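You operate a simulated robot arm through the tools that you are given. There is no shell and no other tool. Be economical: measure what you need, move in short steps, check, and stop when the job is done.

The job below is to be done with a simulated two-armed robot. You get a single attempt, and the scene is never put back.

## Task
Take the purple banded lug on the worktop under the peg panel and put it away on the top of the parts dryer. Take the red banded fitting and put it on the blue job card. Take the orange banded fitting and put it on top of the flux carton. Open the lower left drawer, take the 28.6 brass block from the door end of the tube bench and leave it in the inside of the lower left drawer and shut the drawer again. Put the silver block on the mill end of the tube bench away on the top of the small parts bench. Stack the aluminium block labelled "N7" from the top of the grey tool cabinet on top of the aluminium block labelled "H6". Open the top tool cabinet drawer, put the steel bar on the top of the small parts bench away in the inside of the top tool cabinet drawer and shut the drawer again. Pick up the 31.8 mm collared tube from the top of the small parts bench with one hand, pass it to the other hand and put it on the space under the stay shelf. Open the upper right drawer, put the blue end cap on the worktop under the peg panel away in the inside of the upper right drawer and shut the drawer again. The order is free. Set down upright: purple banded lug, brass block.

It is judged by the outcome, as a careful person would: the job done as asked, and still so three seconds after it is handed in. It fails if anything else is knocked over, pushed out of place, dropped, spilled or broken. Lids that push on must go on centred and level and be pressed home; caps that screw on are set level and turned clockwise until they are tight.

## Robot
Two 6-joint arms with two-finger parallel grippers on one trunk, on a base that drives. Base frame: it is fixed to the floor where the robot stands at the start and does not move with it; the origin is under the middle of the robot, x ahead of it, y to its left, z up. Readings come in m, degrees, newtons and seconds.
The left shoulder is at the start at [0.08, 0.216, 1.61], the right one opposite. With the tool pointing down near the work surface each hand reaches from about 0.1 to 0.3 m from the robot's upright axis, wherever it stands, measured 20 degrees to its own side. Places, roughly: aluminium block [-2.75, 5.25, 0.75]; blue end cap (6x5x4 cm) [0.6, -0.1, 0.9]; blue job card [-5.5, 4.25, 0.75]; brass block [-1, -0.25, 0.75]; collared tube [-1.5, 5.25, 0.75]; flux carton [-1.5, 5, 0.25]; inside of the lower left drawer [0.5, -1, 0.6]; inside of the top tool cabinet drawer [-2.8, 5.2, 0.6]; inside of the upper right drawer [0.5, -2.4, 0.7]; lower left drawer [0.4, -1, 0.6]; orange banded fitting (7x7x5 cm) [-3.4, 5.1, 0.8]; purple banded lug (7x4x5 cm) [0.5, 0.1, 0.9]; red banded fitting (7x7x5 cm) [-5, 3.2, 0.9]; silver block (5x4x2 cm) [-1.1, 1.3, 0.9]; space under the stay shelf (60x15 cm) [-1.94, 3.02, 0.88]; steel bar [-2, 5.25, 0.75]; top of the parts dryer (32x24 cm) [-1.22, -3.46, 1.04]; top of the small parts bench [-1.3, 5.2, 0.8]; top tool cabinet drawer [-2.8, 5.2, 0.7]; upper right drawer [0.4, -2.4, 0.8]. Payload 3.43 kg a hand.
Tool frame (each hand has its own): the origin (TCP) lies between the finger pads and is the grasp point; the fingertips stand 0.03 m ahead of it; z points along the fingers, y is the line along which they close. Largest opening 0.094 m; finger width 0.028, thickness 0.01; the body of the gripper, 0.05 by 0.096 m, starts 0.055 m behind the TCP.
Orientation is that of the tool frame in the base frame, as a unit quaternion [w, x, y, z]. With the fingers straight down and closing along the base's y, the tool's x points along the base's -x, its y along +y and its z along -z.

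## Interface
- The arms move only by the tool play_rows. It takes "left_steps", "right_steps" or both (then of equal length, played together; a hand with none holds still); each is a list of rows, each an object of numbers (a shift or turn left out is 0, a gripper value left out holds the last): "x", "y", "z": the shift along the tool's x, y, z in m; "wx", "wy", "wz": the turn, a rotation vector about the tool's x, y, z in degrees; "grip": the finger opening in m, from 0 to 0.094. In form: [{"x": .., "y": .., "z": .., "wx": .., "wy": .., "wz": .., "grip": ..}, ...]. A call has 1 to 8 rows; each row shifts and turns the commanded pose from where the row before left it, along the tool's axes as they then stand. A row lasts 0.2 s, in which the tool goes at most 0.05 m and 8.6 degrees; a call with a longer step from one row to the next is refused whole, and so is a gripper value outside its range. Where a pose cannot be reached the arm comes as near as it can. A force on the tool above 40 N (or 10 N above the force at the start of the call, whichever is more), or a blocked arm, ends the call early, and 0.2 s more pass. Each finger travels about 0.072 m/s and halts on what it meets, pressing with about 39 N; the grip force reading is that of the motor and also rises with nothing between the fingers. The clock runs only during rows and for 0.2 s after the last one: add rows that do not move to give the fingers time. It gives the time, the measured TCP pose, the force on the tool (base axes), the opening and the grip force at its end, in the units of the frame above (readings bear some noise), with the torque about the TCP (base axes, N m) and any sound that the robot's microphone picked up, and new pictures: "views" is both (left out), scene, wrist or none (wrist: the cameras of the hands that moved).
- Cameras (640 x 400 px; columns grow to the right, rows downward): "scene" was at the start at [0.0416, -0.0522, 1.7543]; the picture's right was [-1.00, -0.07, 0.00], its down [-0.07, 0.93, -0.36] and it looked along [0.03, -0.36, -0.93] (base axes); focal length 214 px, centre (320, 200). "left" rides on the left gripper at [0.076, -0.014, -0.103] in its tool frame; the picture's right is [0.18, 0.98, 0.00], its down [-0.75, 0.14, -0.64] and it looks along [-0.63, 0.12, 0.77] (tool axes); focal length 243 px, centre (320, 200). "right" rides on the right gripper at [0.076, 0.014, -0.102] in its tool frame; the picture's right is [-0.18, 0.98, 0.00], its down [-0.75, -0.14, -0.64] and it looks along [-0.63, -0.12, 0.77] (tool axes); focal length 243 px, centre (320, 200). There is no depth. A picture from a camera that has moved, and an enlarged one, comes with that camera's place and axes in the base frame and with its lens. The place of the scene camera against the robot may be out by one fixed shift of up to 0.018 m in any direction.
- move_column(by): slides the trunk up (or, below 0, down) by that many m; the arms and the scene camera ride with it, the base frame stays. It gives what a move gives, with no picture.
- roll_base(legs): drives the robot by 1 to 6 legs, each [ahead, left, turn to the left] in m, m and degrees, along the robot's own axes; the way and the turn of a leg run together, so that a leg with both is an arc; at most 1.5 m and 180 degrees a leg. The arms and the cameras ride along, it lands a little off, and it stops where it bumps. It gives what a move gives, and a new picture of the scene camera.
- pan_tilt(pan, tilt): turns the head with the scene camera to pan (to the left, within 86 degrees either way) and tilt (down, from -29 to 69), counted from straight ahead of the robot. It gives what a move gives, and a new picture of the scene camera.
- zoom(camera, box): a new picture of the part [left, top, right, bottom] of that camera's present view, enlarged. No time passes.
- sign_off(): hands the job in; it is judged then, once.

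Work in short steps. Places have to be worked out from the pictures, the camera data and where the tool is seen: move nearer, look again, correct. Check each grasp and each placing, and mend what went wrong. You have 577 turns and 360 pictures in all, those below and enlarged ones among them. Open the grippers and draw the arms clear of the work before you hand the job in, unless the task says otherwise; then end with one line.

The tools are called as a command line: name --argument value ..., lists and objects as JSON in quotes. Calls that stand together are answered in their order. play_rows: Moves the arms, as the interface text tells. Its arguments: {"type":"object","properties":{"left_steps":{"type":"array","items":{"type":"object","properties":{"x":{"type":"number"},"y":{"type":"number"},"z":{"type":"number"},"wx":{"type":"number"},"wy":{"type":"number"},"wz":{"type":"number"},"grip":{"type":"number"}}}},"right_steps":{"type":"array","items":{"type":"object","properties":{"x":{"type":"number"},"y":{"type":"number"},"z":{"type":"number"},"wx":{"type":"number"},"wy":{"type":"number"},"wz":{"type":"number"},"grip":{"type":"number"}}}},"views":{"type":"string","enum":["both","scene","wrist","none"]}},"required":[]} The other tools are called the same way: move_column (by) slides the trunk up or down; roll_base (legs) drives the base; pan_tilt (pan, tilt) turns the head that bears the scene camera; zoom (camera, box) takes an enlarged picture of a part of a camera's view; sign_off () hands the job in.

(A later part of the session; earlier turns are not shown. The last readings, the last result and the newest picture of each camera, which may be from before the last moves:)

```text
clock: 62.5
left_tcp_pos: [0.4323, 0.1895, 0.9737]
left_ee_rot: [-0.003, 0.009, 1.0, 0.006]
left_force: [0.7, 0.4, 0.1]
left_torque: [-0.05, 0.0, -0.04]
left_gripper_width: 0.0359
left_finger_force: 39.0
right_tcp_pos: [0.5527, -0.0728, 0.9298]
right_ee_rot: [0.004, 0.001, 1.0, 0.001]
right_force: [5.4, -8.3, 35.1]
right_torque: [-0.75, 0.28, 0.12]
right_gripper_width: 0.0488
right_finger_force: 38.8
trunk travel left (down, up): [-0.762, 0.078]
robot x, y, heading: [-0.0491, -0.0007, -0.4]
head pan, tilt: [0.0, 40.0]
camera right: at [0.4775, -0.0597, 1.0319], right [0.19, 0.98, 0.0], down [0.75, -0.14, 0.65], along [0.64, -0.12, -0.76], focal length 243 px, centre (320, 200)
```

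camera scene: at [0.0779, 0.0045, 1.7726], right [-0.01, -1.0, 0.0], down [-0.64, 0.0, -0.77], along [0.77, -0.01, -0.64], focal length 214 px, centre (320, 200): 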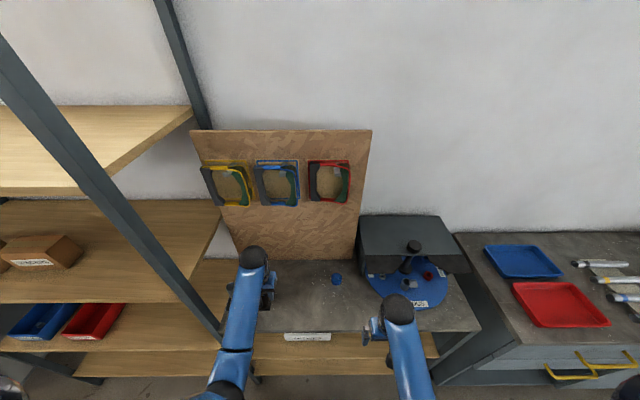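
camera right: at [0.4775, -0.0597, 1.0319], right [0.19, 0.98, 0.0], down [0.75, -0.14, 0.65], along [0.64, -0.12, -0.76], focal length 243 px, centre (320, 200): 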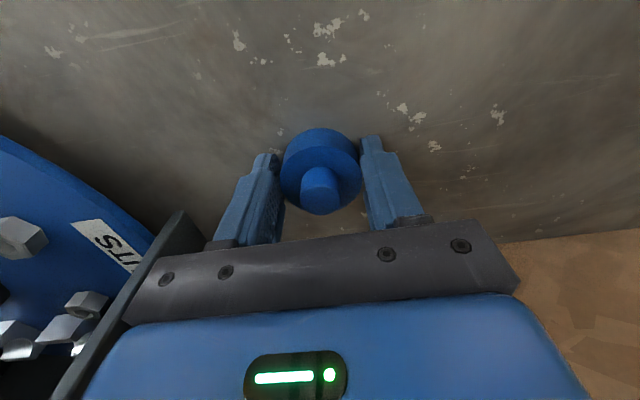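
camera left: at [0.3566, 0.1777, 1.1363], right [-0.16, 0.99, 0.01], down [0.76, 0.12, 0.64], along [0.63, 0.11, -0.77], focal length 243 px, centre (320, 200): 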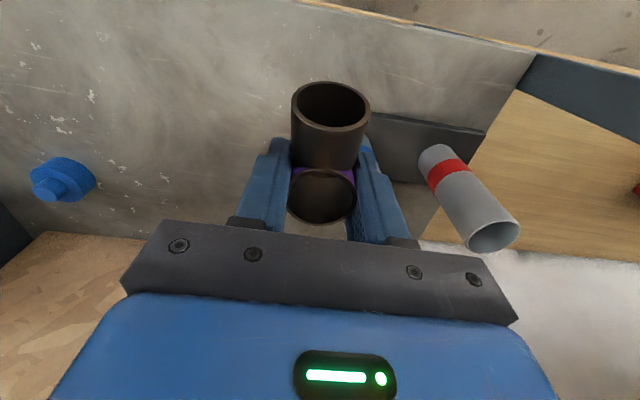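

Cap gripped (49 mm); tips on the table, so table ≈0.90. Lift by trunk and check.

move_column --by 0.075

roll_base --legs '[[-0.4, 0, 0]]'

play_rows --right_steps '[{}]' --left_steps '[{}]' --views "wrist"

```text
clock: 63.6
left_tcp_pos: [0.4352, 0.1898, 1.0466]
left_ee_rot: [-0.004, 0.01, 1.0, 0.005]
left_force: [0.5, -0.4, -1.1]
left_torque: [0.0, 0.01, 0.01]
left_gripper_width: 0.0356
left_finger_force: 39.5
right_tcp_pos: [0.5538, -0.0726, 1.0]
right_ee_rot: [-0.002, 0.001, 1.0, -0.001]
right_force: [-0.9, 0.2, -0.7]
right_torque: [-0.01, 0.01, 0.0]
right_gripper_width: 0.0484
right_finger_force: 38.7
trunk travel left (down, up): [-0.837, 0.003]
robot x, y, heading: [-0.0445, 0.0012, -0.0]
head pan, tilt: [0.0, 40.0]
```

```text
clock: 66.0
left_tcp_pos: [0.0638, 0.1895, 1.0482]
left_ee_rot: [-0.004, 0.012, 1.0, 0.005]
left_force: [-0.2, 0.0, -1.0]
left_torque: [0.03, -0.03, 0.02]
left_gripper_width: 0.0355
left_finger_force: 39.1
right_tcp_pos: [0.1826, -0.0741, 1.0028]
right_ee_rot: [0.001, 0.004, 1.0, 0.001]
right_force: [-0.7, -1.1, -0.5]
right_torque: [0.01, 0.01, 0.03]
right_gripper_width: 0.047
right_finger_force: 38.7
trunk travel left (down, up): [-0.837, 0.003]
robot x, y, heading: [-0.4177, 0.0046, -0.5]
head pan, tilt: [0.0, 40.0]
stopped in leg 1: the robot was blocked; the commanded pose is now the measured one
camera scene: at [-0.2956, 0.0059, 1.788], right [-0.01, -1.0, 0.0], down [-0.64, 0.01, -0.77], along [0.77, -0.01, -0.64], focal length 214 px, centre (320, 200)
```

scene: 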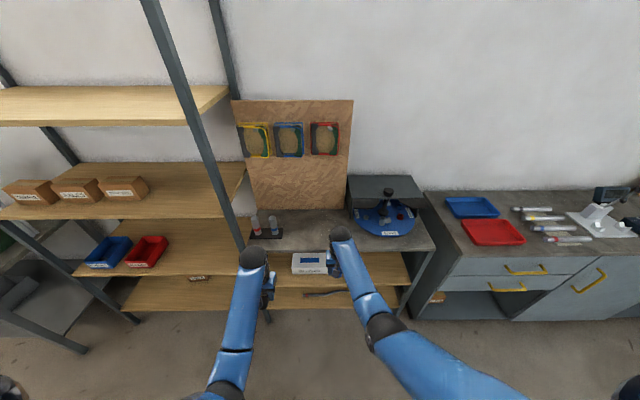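

```text
clock: 66.4
left_tcp_pos: [0.0695, 0.1911, 1.0457]
left_ee_rot: [-0.005, 0.013, 1.0, 0.006]
left_force: [0.3, 0.0, -1.5]
left_torque: [-0.02, 0.04, 0.01]
left_gripper_width: 0.0357
left_finger_force: 39.1
right_tcp_pos: [0.1874, -0.0732, 0.9996]
right_ee_rot: [-0.002, 0.004, 1.0, 0.001]
right_force: [0.4, 0.8, -0.9]
right_torque: [0.01, -0.01, 0.0]
right_gripper_width: 0.0472
right_finger_force: 39.2
trunk travel left (down, up): [-0.837, 0.003]
robot x, y, heading: [-0.4095, 0.001, -0.8]
head pan, tilt: [0.0, 40.0]
camera right: at [0.1134, -0.0592, 1.1021], right [0.19, 0.98, 0.0], down [0.76, -0.15, 0.64], along [0.63, -0.12, -0.77], focal length 243 px, centre (320, 200)
camera left: at [-0.0057, 0.1776, 1.1497], right [-0.16, 0.99, 0.01], down [0.76, 0.11, 0.64], along [0.63, 0.11, -0.77], focal length 243 px, centre (320, 200)
```

right: 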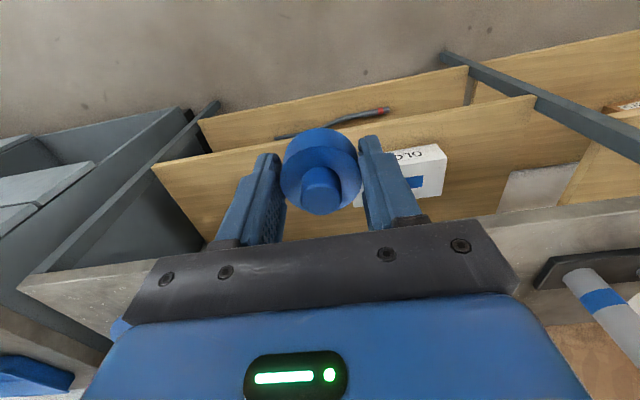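
left: 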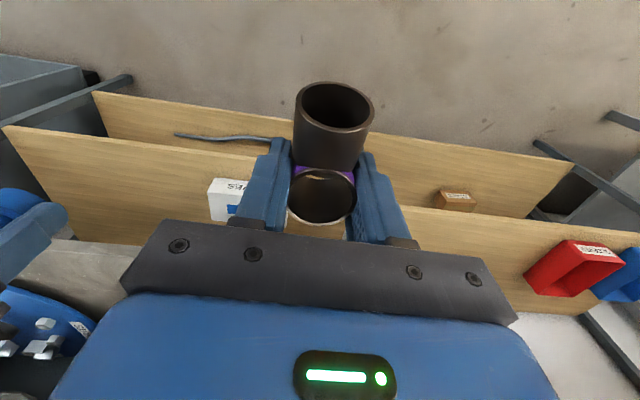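

Both held. The base bumped something behind (the tube bench). I move forward a bit, turn right 90° and look.

roll_base --legs '[[0.08, 0, 0], [0, 0, -90]]'

pan_tilt --pan -70 --tilt 35

```text
clock: 71.4
left_tcp_pos: [-0.1662, -0.4857, 1.0464]
left_ee_rot: [0.001, 0.731, 0.682, 0.006]
left_force: [0.5, 0.8, -1.1]
left_torque: [-0.01, 0.0, -0.03]
left_gripper_width: 0.0358
left_finger_force: 38.8
right_tcp_pos: [-0.4346, -0.5921, 1.0011]
right_ee_rot: [-0.001, 0.725, 0.689, 0.0]
right_force: [-0.5, 0.3, 0.6]
right_torque: [-0.01, -0.02, 0.02]
right_gripper_width: 0.0469
right_finger_force: 39.3
trunk travel left (down, up): [-0.837, 0.003]
robot x, y, heading: [-0.336, 0.0026, -93.1]
head pan, tilt: [0.0, 40.0]
camera scene: at [-0.3313, -0.1092, 1.7876], right [-1.0, 0.05, 0.0], down [0.03, 0.64, -0.77], along [-0.04, -0.76, -0.64], focal length 214 px, centre (320, 200)
```

scene: 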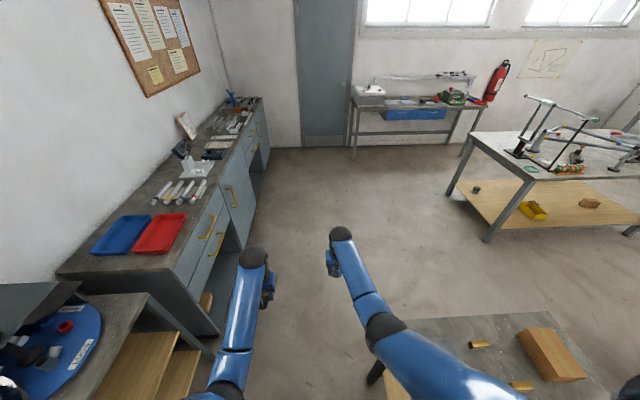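

```text
clock: 72.8
left_tcp_pos: [-0.166, -0.486, 1.0479]
left_ee_rot: [0.001, 0.731, 0.683, 0.007]
left_force: [0.8, -0.3, -0.9]
left_torque: [-0.03, -0.02, 0.03]
left_gripper_width: 0.0359
left_finger_force: 38.7
right_tcp_pos: [-0.4343, -0.5926, 1.0019]
right_ee_rot: [0.0, 0.724, 0.69, 0.001]
right_force: [0.4, 0.0, -0.1]
right_torque: [-0.05, 0.03, -0.03]
right_gripper_width: 0.047
right_finger_force: 38.7
trunk travel left (down, up): [-0.837, 0.003]
robot x, y, heading: [-0.3351, 0.0024, -93.1]
head pan, tilt: [-70.0, 35.0]
camera scene: at [-0.4115, -0.0499, 1.7952], right [-0.29, 0.96, 0.0], down [0.55, 0.17, -0.82], along [-0.78, -0.24, -0.57], focal length 214 px, centre (320, 200)
```

scene: 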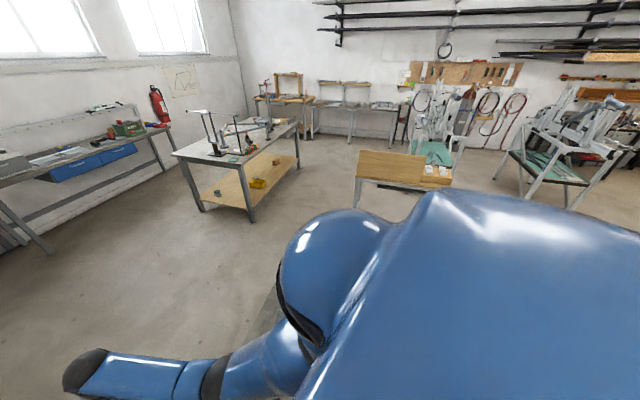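

Clear floor toward −y; the dryer looks like the white box on the wall bench. I drive 2.1 m along −y and 1.0 m to the right (−x), head forward.

roll_base --legs '[[0, 0, 3], [1.1, 0, 0], [1.0, 0, 0], [0, -1.0, 0]]'

pan_tilt --pan 0 --tilt 40

```text
clock: 88.6
left_tcp_pos: [-1.1427, -2.6036, 1.046]
left_ee_rot: [0.001, 0.713, 0.701, 0.006]
left_force: [-0.6, 0.3, -1.0]
left_torque: [0.0, 0.03, 0.02]
left_gripper_width: 0.0356
left_finger_force: 38.8
right_tcp_pos: [-1.4056, -2.7241, 1.0013]
right_ee_rot: [-0.001, 0.706, 0.708, 0.001]
right_force: [-0.6, -0.5, -0.3]
right_torque: [0.0, 0.02, 0.02]
right_gripper_width: 0.0463
right_finger_force: 38.9
trunk travel left (down, up): [-0.837, 0.003]
robot x, y, heading: [-1.3385, -2.1242, -90.3]
head pan, tilt: [-70.0, 35.0]
camera scene: at [-1.4089, -2.1814, 1.7953], right [-0.34, 0.94, 0.0], down [0.54, 0.19, -0.82], along [-0.77, -0.28, -0.57], focal length 214 px, centre (320, 200)
```

scene: 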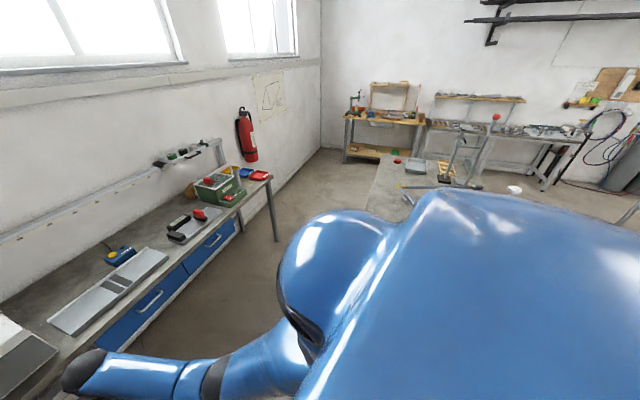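

```text
clock: 90.0
left_tcp_pos: [-1.1438, -2.6031, 1.0473]
left_ee_rot: [0.0, 0.712, 0.702, 0.006]
left_force: [0.1, -0.8, -1.1]
left_torque: [0.0, 0.02, -0.05]
left_gripper_width: 0.0352
left_finger_force: 39.1
right_tcp_pos: [-1.4076, -2.7226, 1.0013]
right_ee_rot: [0.0, 0.706, 0.708, 0.0]
right_force: [0.1, 0.0, 0.1]
right_torque: [0.01, -0.02, 0.0]
right_gripper_width: 0.0458
right_finger_force: 39.1
trunk travel left (down, up): [-0.837, 0.003]
robot x, y, heading: [-1.3321, -2.1256, -90.2]
head pan, tilt: [0.0, 40.0]
camera scene: at [-1.3279, -2.2365, 1.7876], right [-1.0, 0.0, 0.0], down [0.0, 0.64, -0.77], along [0.0, -0.77, -0.64], focal length 214 px, centre (320, 200)
```

scene: 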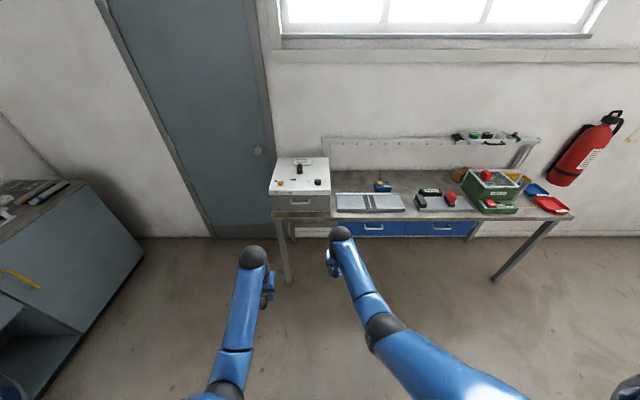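

The dryer is the white box; zoom on it. Also the cap grip width is creeping down — check the right wrist view.

zoom --camera "scene" --box '[250, 140, 350, 220]'

zoom --camera "right" --box '[200, 80, 460, 250]'

```text
5.00 times, centred on (300, 180) of scene
camera zoom: at [-1.3279, -2.2365, 1.7876], right [-1.0, 0.0, 0.0], down [0.0, 0.64, -0.77], along [0.0, -0.77, -0.64], focal length 1072 px, centre (420, 300)
```

zoom: 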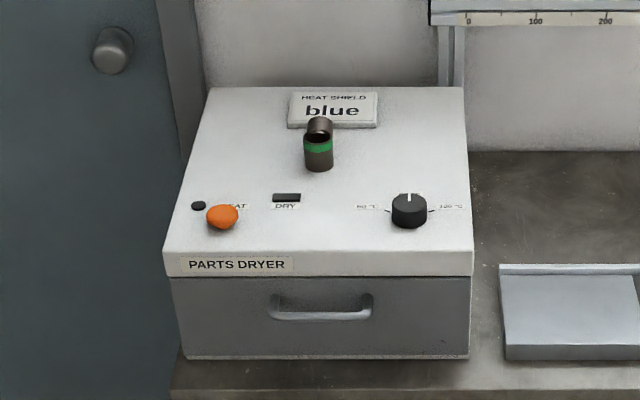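

```text
2.35 times, centred on (330, 165) of right
camera zoom: at [-1.3907, -2.6486, 1.1036], right [0.98, -0.18, 0.0], down [-0.14, -0.75, 0.64], along [-0.12, -0.63, -0.77], focal length 571 px, centre (296, 282)
```

zoom: 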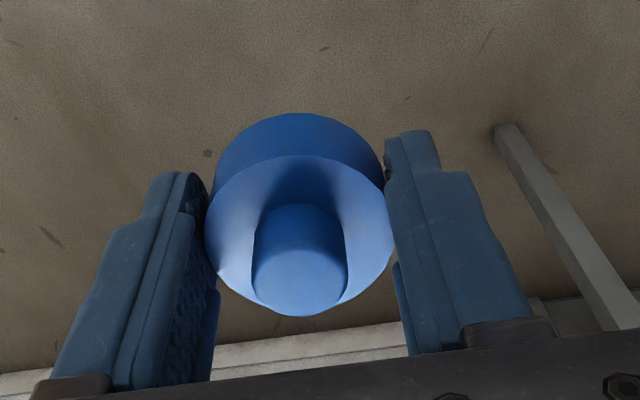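

The cap seems to be a soft plug; I limit its squeeze with grip 0.044. I pull the right hand back and out, and raise/extend the left one.

play_rows --right_steps '[{"x": 0.04, "y": -0.03, "grip": 0.044}, {"x": 0.04, "y": -0.03}, {"x": 0.04, "y": -0.03}, {"x": 0.04, "y": -0.03}, {"x": 0.03}, {}]' --left_steps '[{"x": -0.02}, {"x": -0.02}, {"x": -0.01, "z": -0.015}, {"z": -0.02}, {"z": -0.02}, {}]' --views "wrist"

```text
clock: 91.4
left_tcp_pos: [-1.1464, -2.6675, 1.073]
left_ee_rot: [0.002, 0.712, 0.702, 0.006]
left_force: [0.1, 0.2, -1.4]
left_torque: [0.01, 0.01, 0.0]
left_gripper_width: 0.0356
left_finger_force: 38.8
left hand out of reach, approached as far as the arm can: row 4, 5
right_tcp_pos: [-1.5261, -2.5338, 1.0022]
right_ee_rot: [-0.002, 0.707, 0.708, 0.001]
right_force: [0.0, -0.4, 0.6]
right_torque: [0.04, 0.05, 0.01]
right_gripper_width: 0.0456
right_finger_force: 39.4
trunk travel left (down, up): [-0.837, 0.003]
robot x, y, heading: [-1.333, -2.123, -90.1]
head pan, tilt: [0.0, 40.0]
camera right: at [-1.5116, -2.4584, 1.1043], right [0.98, -0.18, 0.0], down [-0.14, -0.76, 0.64], along [-0.12, -0.63, -0.77], focal length 243 px, centre (320, 200)
camera left: at [-1.1604, -2.5924, 1.1761], right [0.99, 0.17, 0.01], down [0.12, -0.76, 0.64], along [0.12, -0.63, -0.77], focal length 243 px, centre (320, 200)
```

right: 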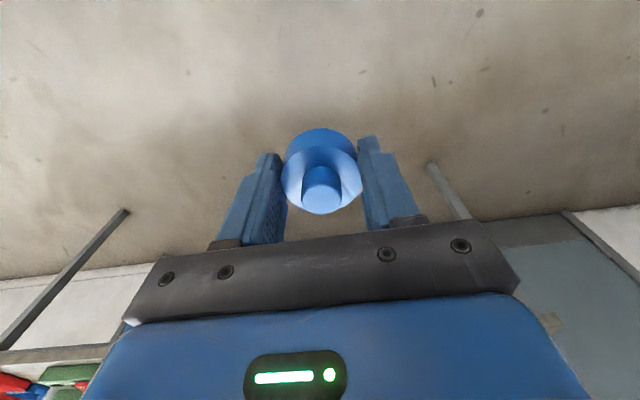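
left: 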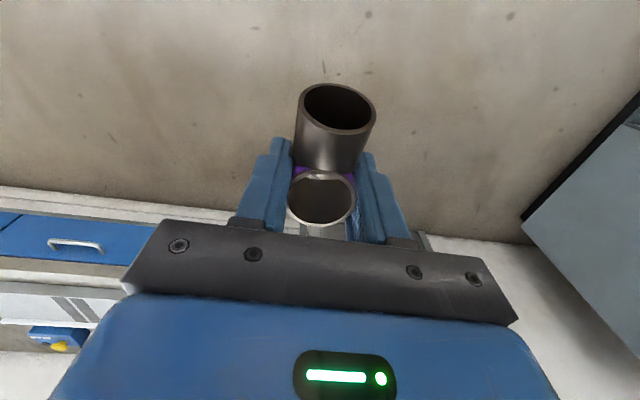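

Reach height grows with distance from the shoulder, so I shift the left hand inward and ahead, then up.

play_rows --left_steps '[{"y": -0.045}, {"y": -0.045}, {"y": -0.045, "z": -0.01}, {"x": -0.025, "y": -0.03, "z": -0.015}, {"x": -0.01, "z": -0.015}, {}]' --views "none"

```text
clock: 92.8
left_tcp_pos: [-1.3112, -2.7016, 1.107]
left_ee_rot: [0.0, 0.712, 0.702, 0.006]
left_force: [0.0, -0.2, -1.3]
left_torque: [-0.02, 0.0, 0.01]
left_gripper_width: 0.0358
left_finger_force: 38.6
right_tcp_pos: [-1.5276, -2.5333, 1.0019]
right_ee_rot: [-0.001, 0.707, 0.707, 0.0]
right_force: [-0.1, -0.3, 0.2]
right_torque: [-0.02, -0.01, 0.01]
right_gripper_width: 0.0457
right_finger_force: 39.4
trunk travel left (down, up): [-0.837, 0.003]
robot x, y, heading: [-1.3341, -2.1261, -89.9]
head pan, tilt: [0.0, 40.0]
```

z=1.107. Try a bit farther and higher for more clearance over the knobs.

play_rows --left_steps '[{"x": -0.02, "z": -0.015}, {"x": -0.015, "z": -0.015}, {}]' --views "none"

```text
clock: 93.6
left_tcp_pos: [-1.3141, -2.7352, 1.1386]
left_ee_rot: [0.0, 0.712, 0.702, 0.007]
left_force: [-0.2, 0.3, -0.8]
left_torque: [-0.03, -0.03, 0.01]
left_gripper_width: 0.0358
left_finger_force: 39.1
right_tcp_pos: [-1.5259, -2.5339, 1.0016]
right_ee_rot: [-0.001, 0.706, 0.708, 0.0]
right_force: [-0.6, 0.4, 0.3]
right_torque: [-0.01, -0.02, 0.0]
right_gripper_width: 0.0455
right_finger_force: 39.1
trunk travel left (down, up): [-0.837, 0.003]
robot x, y, heading: [-1.3359, -2.126, -90.3]
head pan, tilt: [0.0, 40.0]
```

Now 1.139. Move the right hand further out/back, then drive toward the dryer, stopping short to look.

play_rows --right_steps '[{"x": 0.035, "y": -0.04}, {"x": 0.035, "y": -0.04}, {"x": 0.03, "y": -0.04}, {}]' --views "none"

roll_base --legs '[[0.5, 0.2, 0]]'

play_rows --left_steps '[{}]' --views "wrist"

```text
refused: row 1 steps farther than a row can; nothing moved
```

```text
clock: 96.7
left_tcp_pos: [-1.1143, -3.2425, 1.1382]
left_ee_rot: [0.002, 0.712, 0.702, 0.006]
left_force: [-0.6, 0.5, -0.9]
left_torque: [-0.02, -0.02, -0.02]
left_gripper_width: 0.0356
left_finger_force: 39.2
right_tcp_pos: [-1.3296, -3.0417, 1.0019]
right_ee_rot: [0.0, 0.706, 0.709, 0.0]
right_force: [-0.7, 0.6, -0.6]
right_torque: [-0.02, -0.03, 0.01]
right_gripper_width: 0.0453
right_finger_force: 38.9
trunk travel left (down, up): [-0.837, 0.003]
robot x, y, heading: [-1.1361, -2.6324, -90.1]
head pan, tilt: [0.0, 40.0]
camera scene: at [-1.1313, -2.7421, 1.7879], right [-1.0, 0.0, 0.0], down [0.0, 0.64, -0.77], along [0.0, -0.77, -0.64], focal length 214 px, centre (320, 200)
```

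scene: 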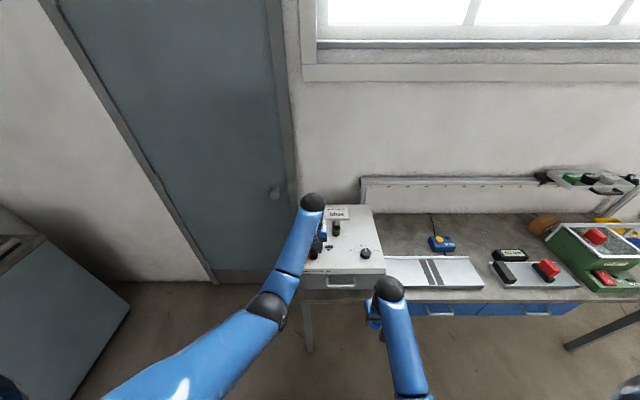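

```text
clock: 97.1
left_tcp_pos: [-1.1151, -3.2443, 1.1363]
left_ee_rot: [0.001, 0.712, 0.702, 0.007]
left_force: [0.8, 0.1, 0.6]
left_torque: [-0.02, -0.02, -0.01]
left_gripper_width: 0.0357
left_finger_force: 39.1
right_tcp_pos: [-1.3281, -3.0431, 1.001]
right_ee_rot: [-0.001, 0.705, 0.709, 0.001]
right_force: [0.2, -0.4, -0.8]
right_torque: [0.01, 0.03, 0.0]
right_gripper_width: 0.0453
right_finger_force: 38.9
trunk travel left (down, up): [-0.837, 0.003]
robot x, y, heading: [-1.1381, -2.6311, -90.0]
head pan, tilt: [0.0, 40.0]
camera left: at [-1.1289, -3.1694, 1.2404], right [0.99, 0.17, 0.01], down [0.12, -0.76, 0.64], along [0.12, -0.63, -0.77], focal length 243 px, centre (320, 200)
```

left: 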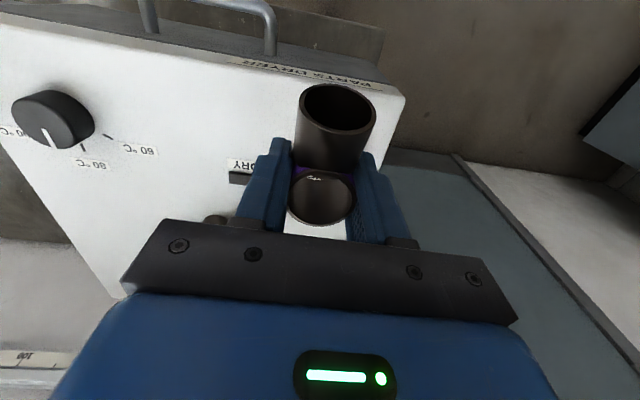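

Move the right hand out and back first (smaller rows).

play_rows --right_steps '[{"x": 0.03, "y": -0.035}, {"x": 0.03, "y": -0.035}, {"x": 0.03, "y": -0.035}, {"x": 0.02, "y": -0.035}, {}]' --views "none"

roll_base --legs '[[0.19, -0.005, 0]]'

play_rows --left_steps '[{}]' --views "wrist"

```text
clock: 98.3
left_tcp_pos: [-1.1141, -3.2452, 1.1379]
left_ee_rot: [0.001, 0.712, 0.702, 0.006]
left_force: [0.8, 0.6, -1.6]
left_torque: [-0.02, 0.01, -0.02]
left_gripper_width: 0.0354
left_finger_force: 38.8
right_tcp_pos: [-1.4723, -2.9335, 1.0037]
right_ee_rot: [0.0, 0.705, 0.709, 0.001]
right_force: [0.2, -0.2, 0.5]
right_torque: [0.0, 0.0, -0.01]
right_gripper_width: 0.0452
right_finger_force: 39.1
trunk travel left (down, up): [-0.837, 0.003]
robot x, y, heading: [-1.1377, -2.6313, -89.7]
head pan, tilt: [0.0, 40.0]
```

```text
clock: 99.9
left_tcp_pos: [-1.1214, -3.434, 1.1389]
left_ee_rot: [0.002, 0.713, 0.701, 0.006]
left_force: [-0.1, 0.3, -1.2]
left_torque: [-0.04, -0.01, -0.04]
left_gripper_width: 0.0355
left_finger_force: 38.8
right_tcp_pos: [-1.4768, -3.1227, 1.0057]
right_ee_rot: [0.0, 0.706, 0.708, -0.001]
right_force: [-0.6, 0.3, -0.4]
right_torque: [-0.03, -0.02, 0.02]
right_gripper_width: 0.0462
right_finger_force: 25.7
trunk travel left (down, up): [-0.837, 0.003]
robot x, y, heading: [-1.1451, -2.8279, -90.2]
head pan, tilt: [0.0, 40.0]
camera scene: at [-1.1356, -2.9324, 1.7881], right [-1.0, 0.0, 0.0], down [0.0, 0.64, -0.77], along [0.0, -0.77, -0.64], focal length 214 px, centre (320, 200)
```

scene: 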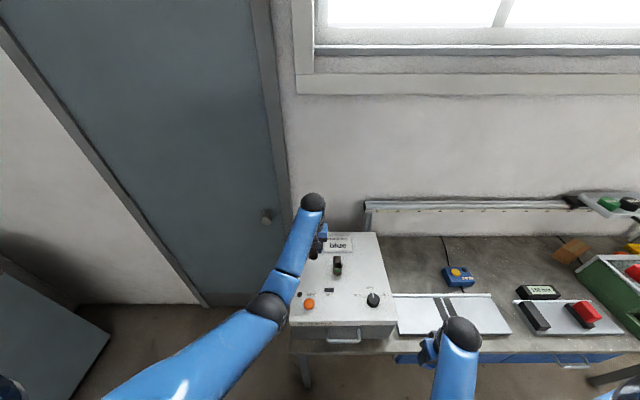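

```text
clock: 100.3
left_tcp_pos: [-1.1214, -3.4409, 1.1361]
left_ee_rot: [0.0, 0.713, 0.701, 0.007]
left_force: [-0.7, 0.8, -0.9]
left_torque: [0.01, -0.01, 0.01]
left_gripper_width: 0.0356
left_finger_force: 38.8
right_tcp_pos: [-1.478, -3.1284, 1.0031]
right_ee_rot: [-0.002, 0.706, 0.708, 0.001]
right_force: [-0.6, 0.3, -0.3]
right_torque: [0.0, 0.03, 0.0]
right_gripper_width: 0.0462
right_finger_force: 6.5
trunk travel left (down, up): [-0.837, 0.003]
robot x, y, heading: [-1.1439, -2.825, -90.3]
head pan, tilt: [0.0, 40.0]
camera left: at [-1.1361, -3.3645, 1.2399], right [0.99, 0.17, 0.01], down [0.12, -0.76, 0.64], along [0.12, -0.63, -0.77], focal length 243 px, centre (320, 200)
```

left: 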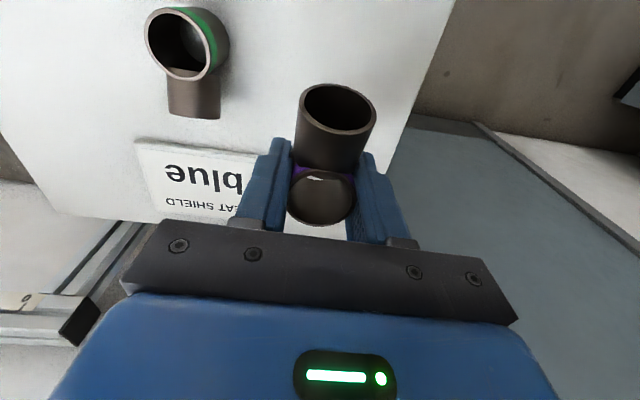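

Lug is over a free spot. Tighten the right grip a bit, and lower the left hand.

play_rows --left_steps '[{"z": 0.02}, {"z": 0.02}, {"z": 0.013}, {}]' --right_steps '[{"grip": 0.035}, {}, {}, {}]' --views "wrist"

```text
clock: 101.3
left_tcp_pos: [-1.1205, -3.438, 1.0865]
left_ee_rot: [0.0, 0.712, 0.702, 0.007]
left_force: [-0.3, 0.3, -0.8]
left_torque: [-0.01, -0.02, -0.02]
left_gripper_width: 0.0359
left_finger_force: 38.8
right_tcp_pos: [-1.4774, -3.1258, 1.0039]
right_ee_rot: [0.0, 0.707, 0.708, 0.001]
right_force: [-0.8, -0.3, 0.1]
right_torque: [-0.02, -0.01, 0.01]
right_gripper_width: 0.045
right_finger_force: 38.9
trunk travel left (down, up): [-0.837, 0.003]
robot x, y, heading: [-1.1438, -2.8224, -90.2]
head pan, tilt: [0.0, 40.0]
camera right: at [-1.4619, -3.0501, 1.1069], right [0.98, -0.18, 0.0], down [-0.14, -0.75, 0.64], along [-0.12, -0.63, -0.77], focal length 243 px, centre (320, 200)
camera left: at [-1.1352, -3.3615, 1.189], right [0.99, 0.17, 0.01], down [0.12, -0.76, 0.64], along [0.12, -0.63, -0.77], focal length 243 px, centre (320, 200)
```

right: 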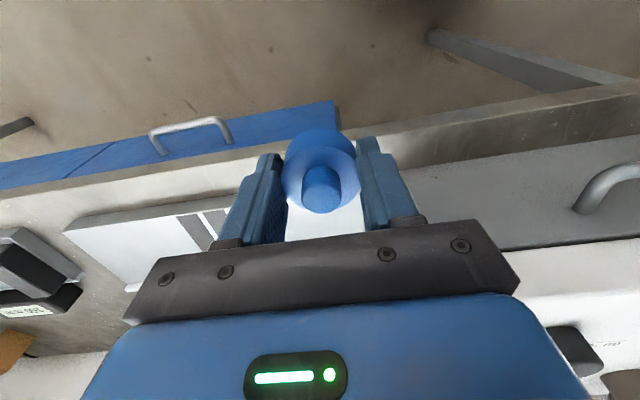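
left: 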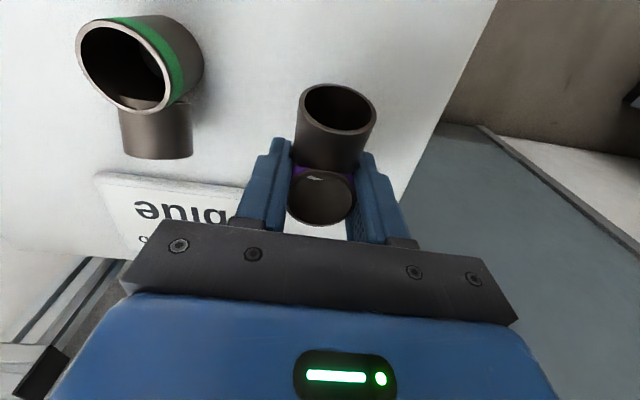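

Lower further in 4 mm steps until contact.

play_rows --left_steps '[{"z": 0.005}, {"z": 0.004}, {"z": 0.003}, {}]' --views "none"

play_rows --left_steps '[{"z": 0.003}, {}]' --views "none"

```text
clock: 102.3
left_tcp_pos: [-1.1204, -3.4375, 1.0728]
left_ee_rot: [0.001, 0.713, 0.701, 0.007]
left_force: [0.4, -0.4, -0.5]
left_torque: [-0.02, 0.0, -0.01]
left_gripper_width: 0.0357
left_finger_force: 39.1
right_tcp_pos: [-1.4774, -3.1254, 1.0051]
right_ee_rot: [-0.001, 0.707, 0.708, 0.001]
right_force: [0.9, -0.2, 0.2]
right_torque: [0.02, -0.01, 0.01]
right_gripper_width: 0.0443
right_finger_force: 39.4
trunk travel left (down, up): [-0.837, 0.003]
robot x, y, heading: [-1.1436, -2.8306, -90.4]
head pan, tilt: [0.0, 40.0]
```

```text
clock: 102.9
left_tcp_pos: [-1.1206, -3.438, 1.0693]
left_ee_rot: [0.0, 0.713, 0.701, 0.007]
left_force: [0.1, 0.0, -0.1]
left_torque: [-0.04, 0.02, -0.02]
left_gripper_width: 0.0356
left_finger_force: 38.4
right_tcp_pos: [-1.4772, -3.1262, 1.004]
right_ee_rot: [-0.001, 0.707, 0.707, 0.0]
right_force: [1.2, 0.1, 0.0]
right_torque: [-0.04, 0.0, 0.03]
right_gripper_width: 0.0447
right_finger_force: 39.1
trunk travel left (down, up): [-0.837, 0.003]
robot x, y, heading: [-1.1432, -2.8252, -90.3]
head pan, tilt: [0.0, 40.0]
```

play_rows --left_steps '[{"z": 0.003}, {"z": 0.003}, {}]' --views "none"

zoom --camera "left" --box '[200, 60, 460, 250]'

```text
clock: 103.7
left_tcp_pos: [-1.1195, -3.4374, 1.064]
left_ee_rot: [0.0, 0.713, 0.702, 0.006]
left_force: [0.1, -0.4, -1.8]
left_torque: [-0.01, -0.01, -0.01]
left_gripper_width: 0.0357
left_finger_force: 38.9
right_tcp_pos: [-1.4779, -3.1259, 1.0043]
right_ee_rot: [-0.001, 0.706, 0.708, 0.001]
right_force: [0.2, 0.3, 0.6]
right_torque: [0.03, -0.02, 0.01]
right_gripper_width: 0.0442
right_finger_force: 39.0
trunk travel left (down, up): [-0.837, 0.003]
robot x, y, heading: [-1.1423, -2.8274, -90.0]
head pan, tilt: [0.0, 40.0]
```

```text
2.11 times, centred on (330, 155) of left
camera zoom: at [-1.1351, -3.3618, 1.1671], right [0.99, 0.17, 0.01], down [0.12, -0.76, 0.64], along [0.12, -0.63, -0.77], focal length 511 px, centre (299, 295)
```

zoom: 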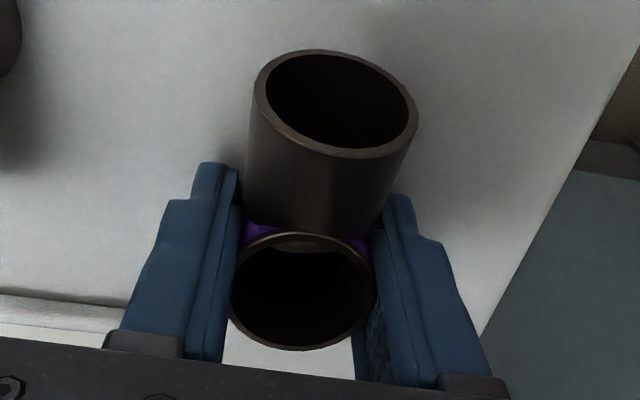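

No contact yet; continue.

play_rows --left_steps '[{"z": 0.003}, {"z": 0.003}, {}]' --views "none"

play_rows --left_steps '[{"z": 0.003}, {"z": 0.003}, {}]' --views "none"

```text
clock: 104.5
left_tcp_pos: [-1.1204, -3.4376, 1.061]
left_ee_rot: [0.003, 0.712, 0.702, 0.003]
left_force: [1.2, -5.4, 25.7]
left_torque: [0.18, 0.15, 0.03]
left_gripper_width: 0.0357
left_finger_force: 39.1
right_tcp_pos: [-1.476, -3.1241, 1.0064]
right_ee_rot: [0.0, 0.706, 0.708, 0.0]
right_force: [0.4, 0.6, 0.5]
right_torque: [0.03, -0.01, 0.02]
right_gripper_width: 0.0441
right_finger_force: 39.4
trunk travel left (down, up): [-0.837, 0.003]
robot x, y, heading: [-1.1423, -2.8273, -90.2]
head pan, tilt: [0.0, 40.0]
```

```text
clock: 105.0
left_tcp_pos: [-1.121, -3.4366, 1.0596]
left_ee_rot: [0.002, 0.713, 0.701, 0.003]
left_force: [3.4, 9.2, 16.2]
left_torque: [0.51, 0.21, -0.25]
left_gripper_width: 0.0358
left_finger_force: 39.5
right_tcp_pos: [-1.4764, -3.1239, 1.0051]
right_ee_rot: [0.001, 0.706, 0.708, 0.0]
right_force: [0.3, 0.3, 0.6]
right_torque: [0.01, -0.05, 0.02]
right_gripper_width: 0.0441
right_finger_force: 39.2
trunk travel left (down, up): [-0.837, 0.003]
robot x, y, heading: [-1.1427, -2.8228, -90.2]
head pan, tilt: [0.0, 40.0]
stopped in row 2 (left hand): the force on the tool passed its limit at 42 N (the readings are from after the stop); the commanded pose is now the measured one
```

Contact at 1.061. Release and lift away.

play_rows --left_steps '[{"z": -0.001}, {"grip": 0.045}, {"grip": 0.062}, {}, {"z": -0.03}, {"z": -0.03}, {"z": -0.015}]' --views "wrist"

```text
clock: 106.6
left_tcp_pos: [-1.1203, -3.4396, 1.1339]
left_ee_rot: [0.002, 0.713, 0.701, 0.002]
left_force: [0.7, 0.4, -0.6]
left_torque: [-0.01, -0.02, 0.03]
left_gripper_width: 0.0623
left_finger_force: 0.0
right_tcp_pos: [-1.4764, -3.1256, 1.0046]
right_ee_rot: [-0.001, 0.706, 0.708, 0.0]
right_force: [0.4, 0.1, -0.9]
right_torque: [-0.04, 0.0, -0.01]
right_gripper_width: 0.044
right_finger_force: 38.9
trunk travel left (down, up): [-0.837, 0.003]
robot x, y, heading: [-1.1434, -2.8283, -90.1]
head pan, tilt: [0.0, 40.0]
camera left: at [-1.1351, -3.3632, 1.2371], right [0.99, 0.17, 0.01], down [0.12, -0.76, 0.64], along [0.11, -0.63, -0.77], focal length 243 px, centre (320, 200)
```

left: 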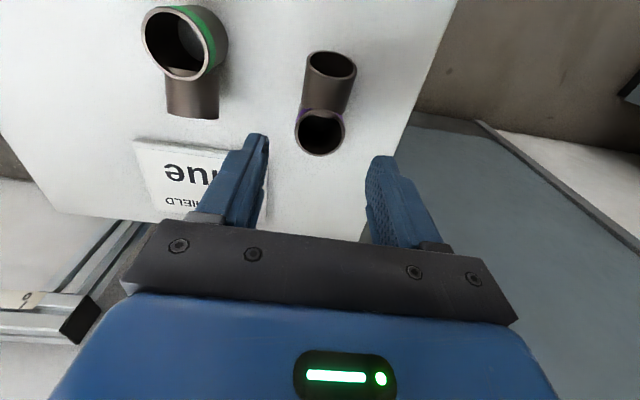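

Placed upright. Back away, turn left 90° to face the cabinet, and look.

roll_base --legs '[[-0.55, 0, 0], [0, 0, 90], [0.55, 0, 0]]'

```text
clock: 116.4
left_tcp_pos: [0.0207, -2.2721, 1.1355]
left_ee_rot: [0.0, 0.017, 1.0, 0.005]
left_force: [-0.2, -0.3, 0.6]
left_torque: [0.02, -0.01, 0.0]
left_gripper_width: 0.0619
left_finger_force: 0.1
right_tcp_pos: [-0.3018, -2.6208, 1.0047]
right_ee_rot: [0.0, 0.008, 1.0, 0.0]
right_force: [-0.8, 0.6, -0.1]
right_torque: [0.01, -0.01, -0.03]
right_gripper_width: 0.0437
right_finger_force: 38.8
trunk travel left (down, up): [-0.837, 0.003]
robot x, y, heading: [-0.5909, -2.2811, -1.5]
head pan, tilt: [0.0, 40.0]
camera scene: at [-0.4722, -2.2805, 1.7879], right [-0.02, -1.0, 0.0], down [-0.64, 0.01, -0.77], along [0.77, -0.02, -0.64], focal length 214 px, centre (320, 200)
```

scene: 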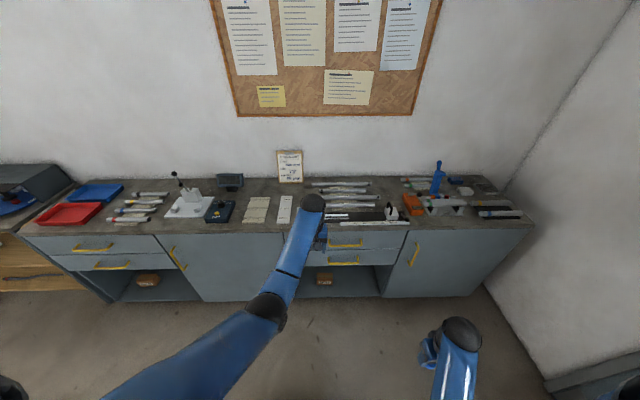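

Right drawer stack is ahead. I pitch the left hand level (fingers forward), then roll so it closes vertically for the bar handle.

play_rows --left_steps '[{"wy": -8.5, "x": 0.02}, {"wy": -8.5, "x": 0.02}, {"wy": -8.5}, {"wy": -8.5}, {"wy": -8.5}, {"wy": -8.5}, {"wy": -8.5}, {"wy": -8.5}]' --views "none"

play_rows --left_steps '[{"wy": -8.5}, {"wy": -8.5}, {"wy": -5}, {"wz": 8.5}, {"wz": 8.5}, {"wz": 8.5}, {"wz": 8.5}, {"wz": 8.5}]' --views "none"

play_rows --left_steps '[{"wz": 8.5}, {"wz": 8.5}, {"wz": 8.5}, {"wz": 8.5}, {"wz": 8.5}, {"wz": 5}, {}]' --views "scene"

```text
clock: 118.2
left_tcp_pos: [-0.0173, -2.2707, 1.1296]
left_ee_rot: [0.56, 0.016, 0.829, -0.006]
left_force: [-0.2, -0.1, 0.1]
left_torque: [0.0, 0.04, -0.04]
left_gripper_width: 0.0618
left_finger_force: 0.1
right_tcp_pos: [-0.2994, -2.6211, 1.005]
right_ee_rot: [-0.001, 0.009, 1.0, 0.0]
right_force: [0.3, 0.3, 0.6]
right_torque: [0.02, 0.01, 0.0]
right_gripper_width: 0.0438
right_finger_force: 39.3
trunk travel left (down, up): [-0.837, 0.003]
robot x, y, heading: [-0.5949, -2.2821, -1.1]
head pan, tilt: [0.0, 40.0]
```

```text
clock: 120.0
left_tcp_pos: [-0.0176, -2.2702, 1.1305]
left_ee_rot: [0.662, 0.271, 0.653, 0.249]
left_force: [0.9, 0.6, 0.1]
left_torque: [0.02, -0.01, 0.0]
left_gripper_width: 0.0621
left_finger_force: 0.1
right_tcp_pos: [-0.2997, -2.6214, 1.0041]
right_ee_rot: [-0.001, 0.009, 1.0, 0.0]
right_force: [0.8, -0.9, -0.8]
right_torque: [0.02, 0.0, 0.02]
right_gripper_width: 0.0438
right_finger_force: 38.9
trunk travel left (down, up): [-0.837, 0.003]
robot x, y, heading: [-0.597, -2.2835, -1.0]
head pan, tilt: [0.0, 40.0]
```

```text
clock: 121.6
left_tcp_pos: [-0.0168, -2.2706, 1.1297]
left_ee_rot: [0.507, 0.511, 0.489, 0.493]
left_force: [0.5, 0.5, 0.1]
left_torque: [0.02, -0.01, 0.01]
left_gripper_width: 0.0623
left_finger_force: 0.1
right_tcp_pos: [-0.2987, -2.6214, 1.0043]
right_ee_rot: [-0.001, 0.009, 1.0, 0.0]
right_force: [0.0, 1.1, 0.3]
right_torque: [0.01, 0.01, 0.02]
right_gripper_width: 0.0438
right_finger_force: 39.0
trunk travel left (down, up): [-0.837, 0.003]
robot x, y, heading: [-0.5945, -2.2803, -1.4]
head pan, tilt: [0.0, 40.0]
camera scene: at [-0.4692, -2.2805, 1.7876], right [-0.02, -1.0, 0.0], down [-0.64, 0.01, -0.77], along [0.77, -0.02, -0.64], focal length 214 px, centre (320, 200)
```

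scene: 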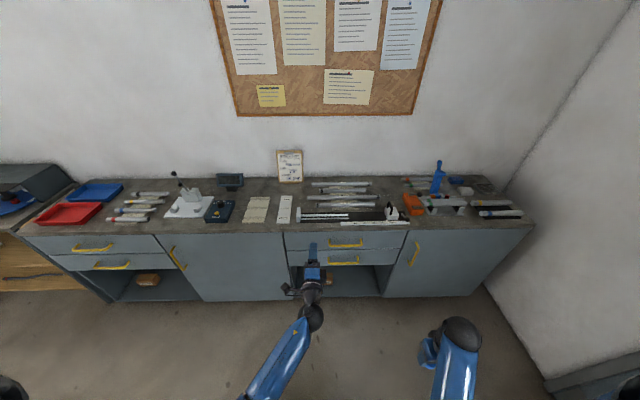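

The hand is level and closes vertically. Lower the trunk, strafe right to the handle, fix heading.

move_column --by -0.36

roll_base --legs '[[0, -0.15, 1.3]]'

play_rows --left_steps '[{}]' --views "wrist"

```text
clock: 125.1
left_tcp_pos: [-0.0185, -2.2699, 0.7697]
left_ee_rot: [0.507, 0.51, 0.489, 0.493]
left_force: [0.9, 0.0, -0.1]
left_torque: [0.03, 0.0, -0.01]
left_gripper_width: 0.0621
left_finger_force: 0.1
right_tcp_pos: [-0.2988, -2.6211, 0.6442]
right_ee_rot: [0.0, 0.009, 1.0, -0.001]
right_force: [-0.1, 0.2, 0.1]
right_torque: [0.0, 0.03, 0.01]
right_gripper_width: 0.0441
right_finger_force: 39.2
trunk travel left (down, up): [-0.477, 0.363]
robot x, y, heading: [-0.5923, -2.2825, -1.1]
head pan, tilt: [0.0, 40.0]
```

```text
clock: 126.5
left_tcp_pos: [-0.0186, -2.4092, 0.7707]
left_ee_rot: [0.502, 0.505, 0.494, 0.498]
left_force: [-0.5, 0.0, -0.2]
left_torque: [0.01, 0.01, -0.03]
left_gripper_width: 0.0621
left_finger_force: 0.1
right_tcp_pos: [-0.2931, -2.7659, 0.645]
right_ee_rot: [-0.001, -0.002, 1.0, 0.0]
right_force: [0.5, -0.7, -0.1]
right_torque: [-0.03, 0.01, 0.0]
right_gripper_width: 0.0436
right_finger_force: 38.4
trunk travel left (down, up): [-0.477, 0.363]
robot x, y, heading: [-0.5931, -2.4337, 0.2]
head pan, tilt: [0.0, 40.0]
camera scene: at [-0.4709, -2.4279, 1.4276], right [0.0, -1.0, 0.0], down [-0.64, 0.0, -0.77], along [0.77, 0.0, -0.64], focal length 214 px, centre (320, 200)
```

scene: 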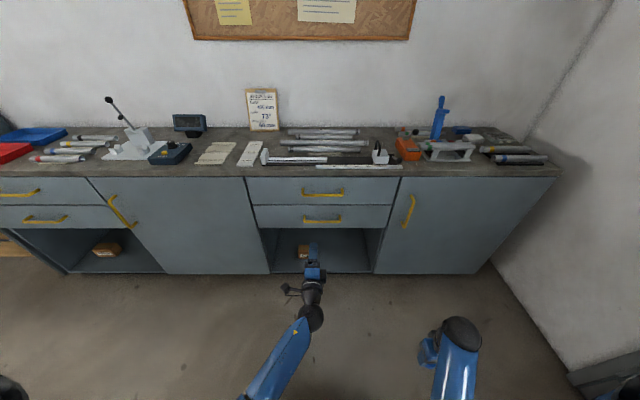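

```text
clock: 126.8
left_tcp_pos: [-0.0195, -2.4076, 0.7698]
left_ee_rot: [0.501, 0.505, 0.496, 0.498]
left_force: [0.2, -0.4, 0.4]
left_torque: [-0.01, 0.01, 0.0]
left_gripper_width: 0.0621
left_finger_force: 0.0
right_tcp_pos: [-0.2935, -2.7648, 0.6437]
right_ee_rot: [-0.001, -0.001, 1.0, -0.001]
right_force: [-0.6, 0.6, 0.1]
right_torque: [-0.02, -0.02, 0.0]
right_gripper_width: 0.0437
right_finger_force: 38.7
trunk travel left (down, up): [-0.477, 0.363]
robot x, y, heading: [-0.594, -2.4295, -0.2]
head pan, tilt: [0.0, 40.0]
camera left: at [-0.1217, -2.3293, 0.7569], right [0.0, 0.18, 0.98], down [-0.65, -0.75, 0.14], along [0.76, -0.64, 0.11], focal length 243 px, centre (320, 200)
```

left: 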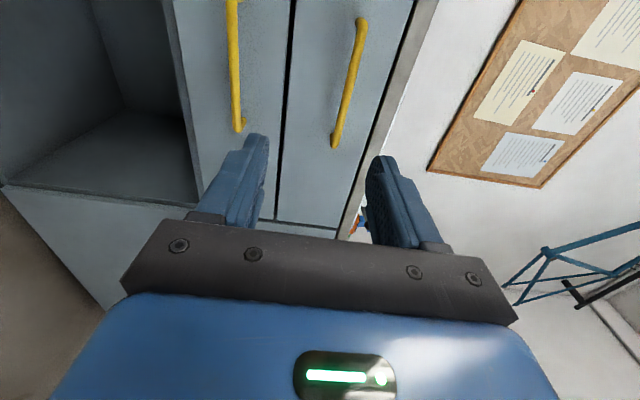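

Triangulated handle bar: (0.309, −2.435, 0.821). Align the hand's height and y, narrow the opening, then drive forward.

play_rows --left_steps '[{"y": 0.026, "x": -0.014, "grip": 0.05}, {"y": 0.026, "x": -0.013}, {}]' --views "none"

roll_base --legs '[[0.23, 0, 0]]'

play_rows --left_steps '[{}]' --views "wrist"

```text
clock: 127.7
left_tcp_pos: [-0.0192, -2.4364, 0.822]
left_ee_rot: [0.501, 0.506, 0.494, 0.498]
left_force: [-0.4, 0.2, 0.0]
left_torque: [-0.03, 0.0, 0.04]
left_gripper_width: 0.0499
left_finger_force: 0.1
right_tcp_pos: [-0.2937, -2.7644, 0.6431]
right_ee_rot: [-0.001, -0.001, 1.0, 0.0]
right_force: [-0.7, -0.2, -0.1]
right_torque: [0.0, 0.0, -0.03]
right_gripper_width: 0.0437
right_finger_force: 39.0
trunk travel left (down, up): [-0.477, 0.363]
robot x, y, heading: [-0.5939, -2.4299, 0.0]
head pan, tilt: [0.0, 40.0]
```

```text
clock: 129.4
left_tcp_pos: [0.2125, -2.4363, 0.8218]
left_ee_rot: [0.502, 0.506, 0.493, 0.498]
left_force: [0.5, -0.6, -0.8]
left_torque: [0.03, 0.0, 0.01]
left_gripper_width: 0.0502
left_finger_force: 0.1
right_tcp_pos: [-0.0601, -2.766, 0.6438]
right_ee_rot: [-0.001, -0.003, 1.0, -0.001]
right_force: [-0.3, 0.0, 0.0]
right_torque: [-0.01, -0.03, 0.0]
right_gripper_width: 0.0436
right_finger_force: 39.6
trunk travel left (down, up): [-0.477, 0.363]
robot x, y, heading: [-0.3598, -2.4327, -0.0]
head pan, tilt: [0.0, 40.0]
camera scene: at [-0.2376, -2.4285, 1.4277], right [0.0, -1.0, 0.0], down [-0.64, 0.0, -0.77], along [0.77, 0.0, -0.64], focal length 214 px, centre (320, 200)
```

scene: 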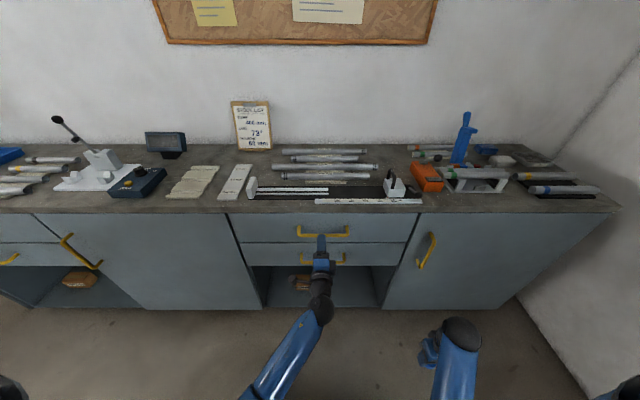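

```text
clock: 129.8
left_tcp_pos: [0.2128, -2.4361, 0.8218]
left_ee_rot: [0.501, 0.505, 0.495, 0.5]
left_force: [-1.5, -0.1, 0.7]
left_torque: [0.01, 0.0, -0.02]
left_gripper_width: 0.0501
left_finger_force: 0.1
right_tcp_pos: [-0.062, -2.7659, 0.6449]
right_ee_rot: [0.0, -0.002, 1.0, 0.0]
right_force: [-0.5, -0.4, 0.5]
right_torque: [-0.03, 0.02, 0.01]
right_gripper_width: 0.0437
right_finger_force: 38.6
trunk travel left (down, up): [-0.477, 0.363]
robot x, y, heading: [-0.3627, -2.4339, -0.0]
head pan, tilt: [0.0, 40.0]
camera left: at [0.1104, -2.3586, 0.8086], right [0.0, 0.18, 0.98], down [-0.65, -0.75, 0.13], along [0.76, -0.64, 0.11], focal length 243 px, centre (320, 200)
```

left: 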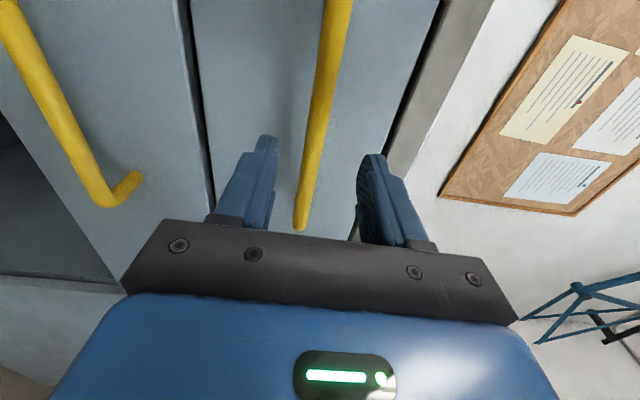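

Bar is centred. Advance 8 cm with the arm.

play_rows --left_steps '[{"z": 0.03, "y": -0.003}, {"z": 0.03}, {"z": 0.02}, {}]' --views "wrist"

```text
clock: 130.6
left_tcp_pos: [0.2834, -2.4374, 0.818]
left_ee_rot: [0.502, 0.505, 0.495, 0.498]
left_force: [0.8, -0.9, -0.4]
left_torque: [-0.02, 0.04, 0.02]
left_gripper_width: 0.0499
left_finger_force: 0.1
right_tcp_pos: [-0.0623, -2.7651, 0.6448]
right_ee_rot: [-0.001, -0.002, 1.0, 0.0]
right_force: [1.4, 0.9, -0.5]
right_torque: [-0.01, 0.0, 0.0]
right_gripper_width: 0.044
right_finger_force: 39.6
trunk travel left (down, up): [-0.477, 0.363]
robot x, y, heading: [-0.3627, -2.4344, 0.0]
head pan, tilt: [0.0, 40.0]
stopped in row 3 (left hand): the force on the tool passed its limit at 76 N (the readings are from after the stop); the commanded pose is now the measured one
camera left: at [0.1815, -2.3592, 0.8055], right [0.0, 0.18, 0.98], down [-0.65, -0.75, 0.14], along [0.76, -0.64, 0.11], focal length 243 px, centre (320, 200)
```

left: 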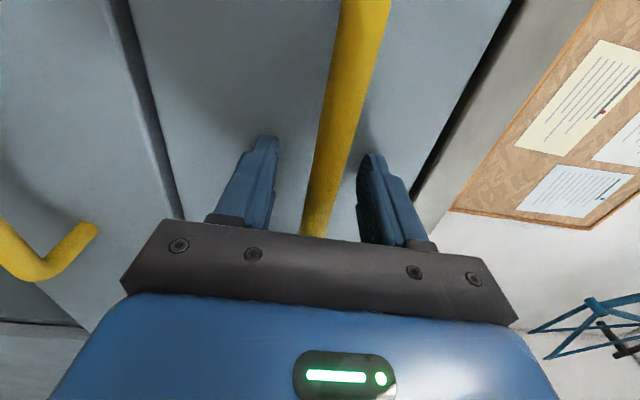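

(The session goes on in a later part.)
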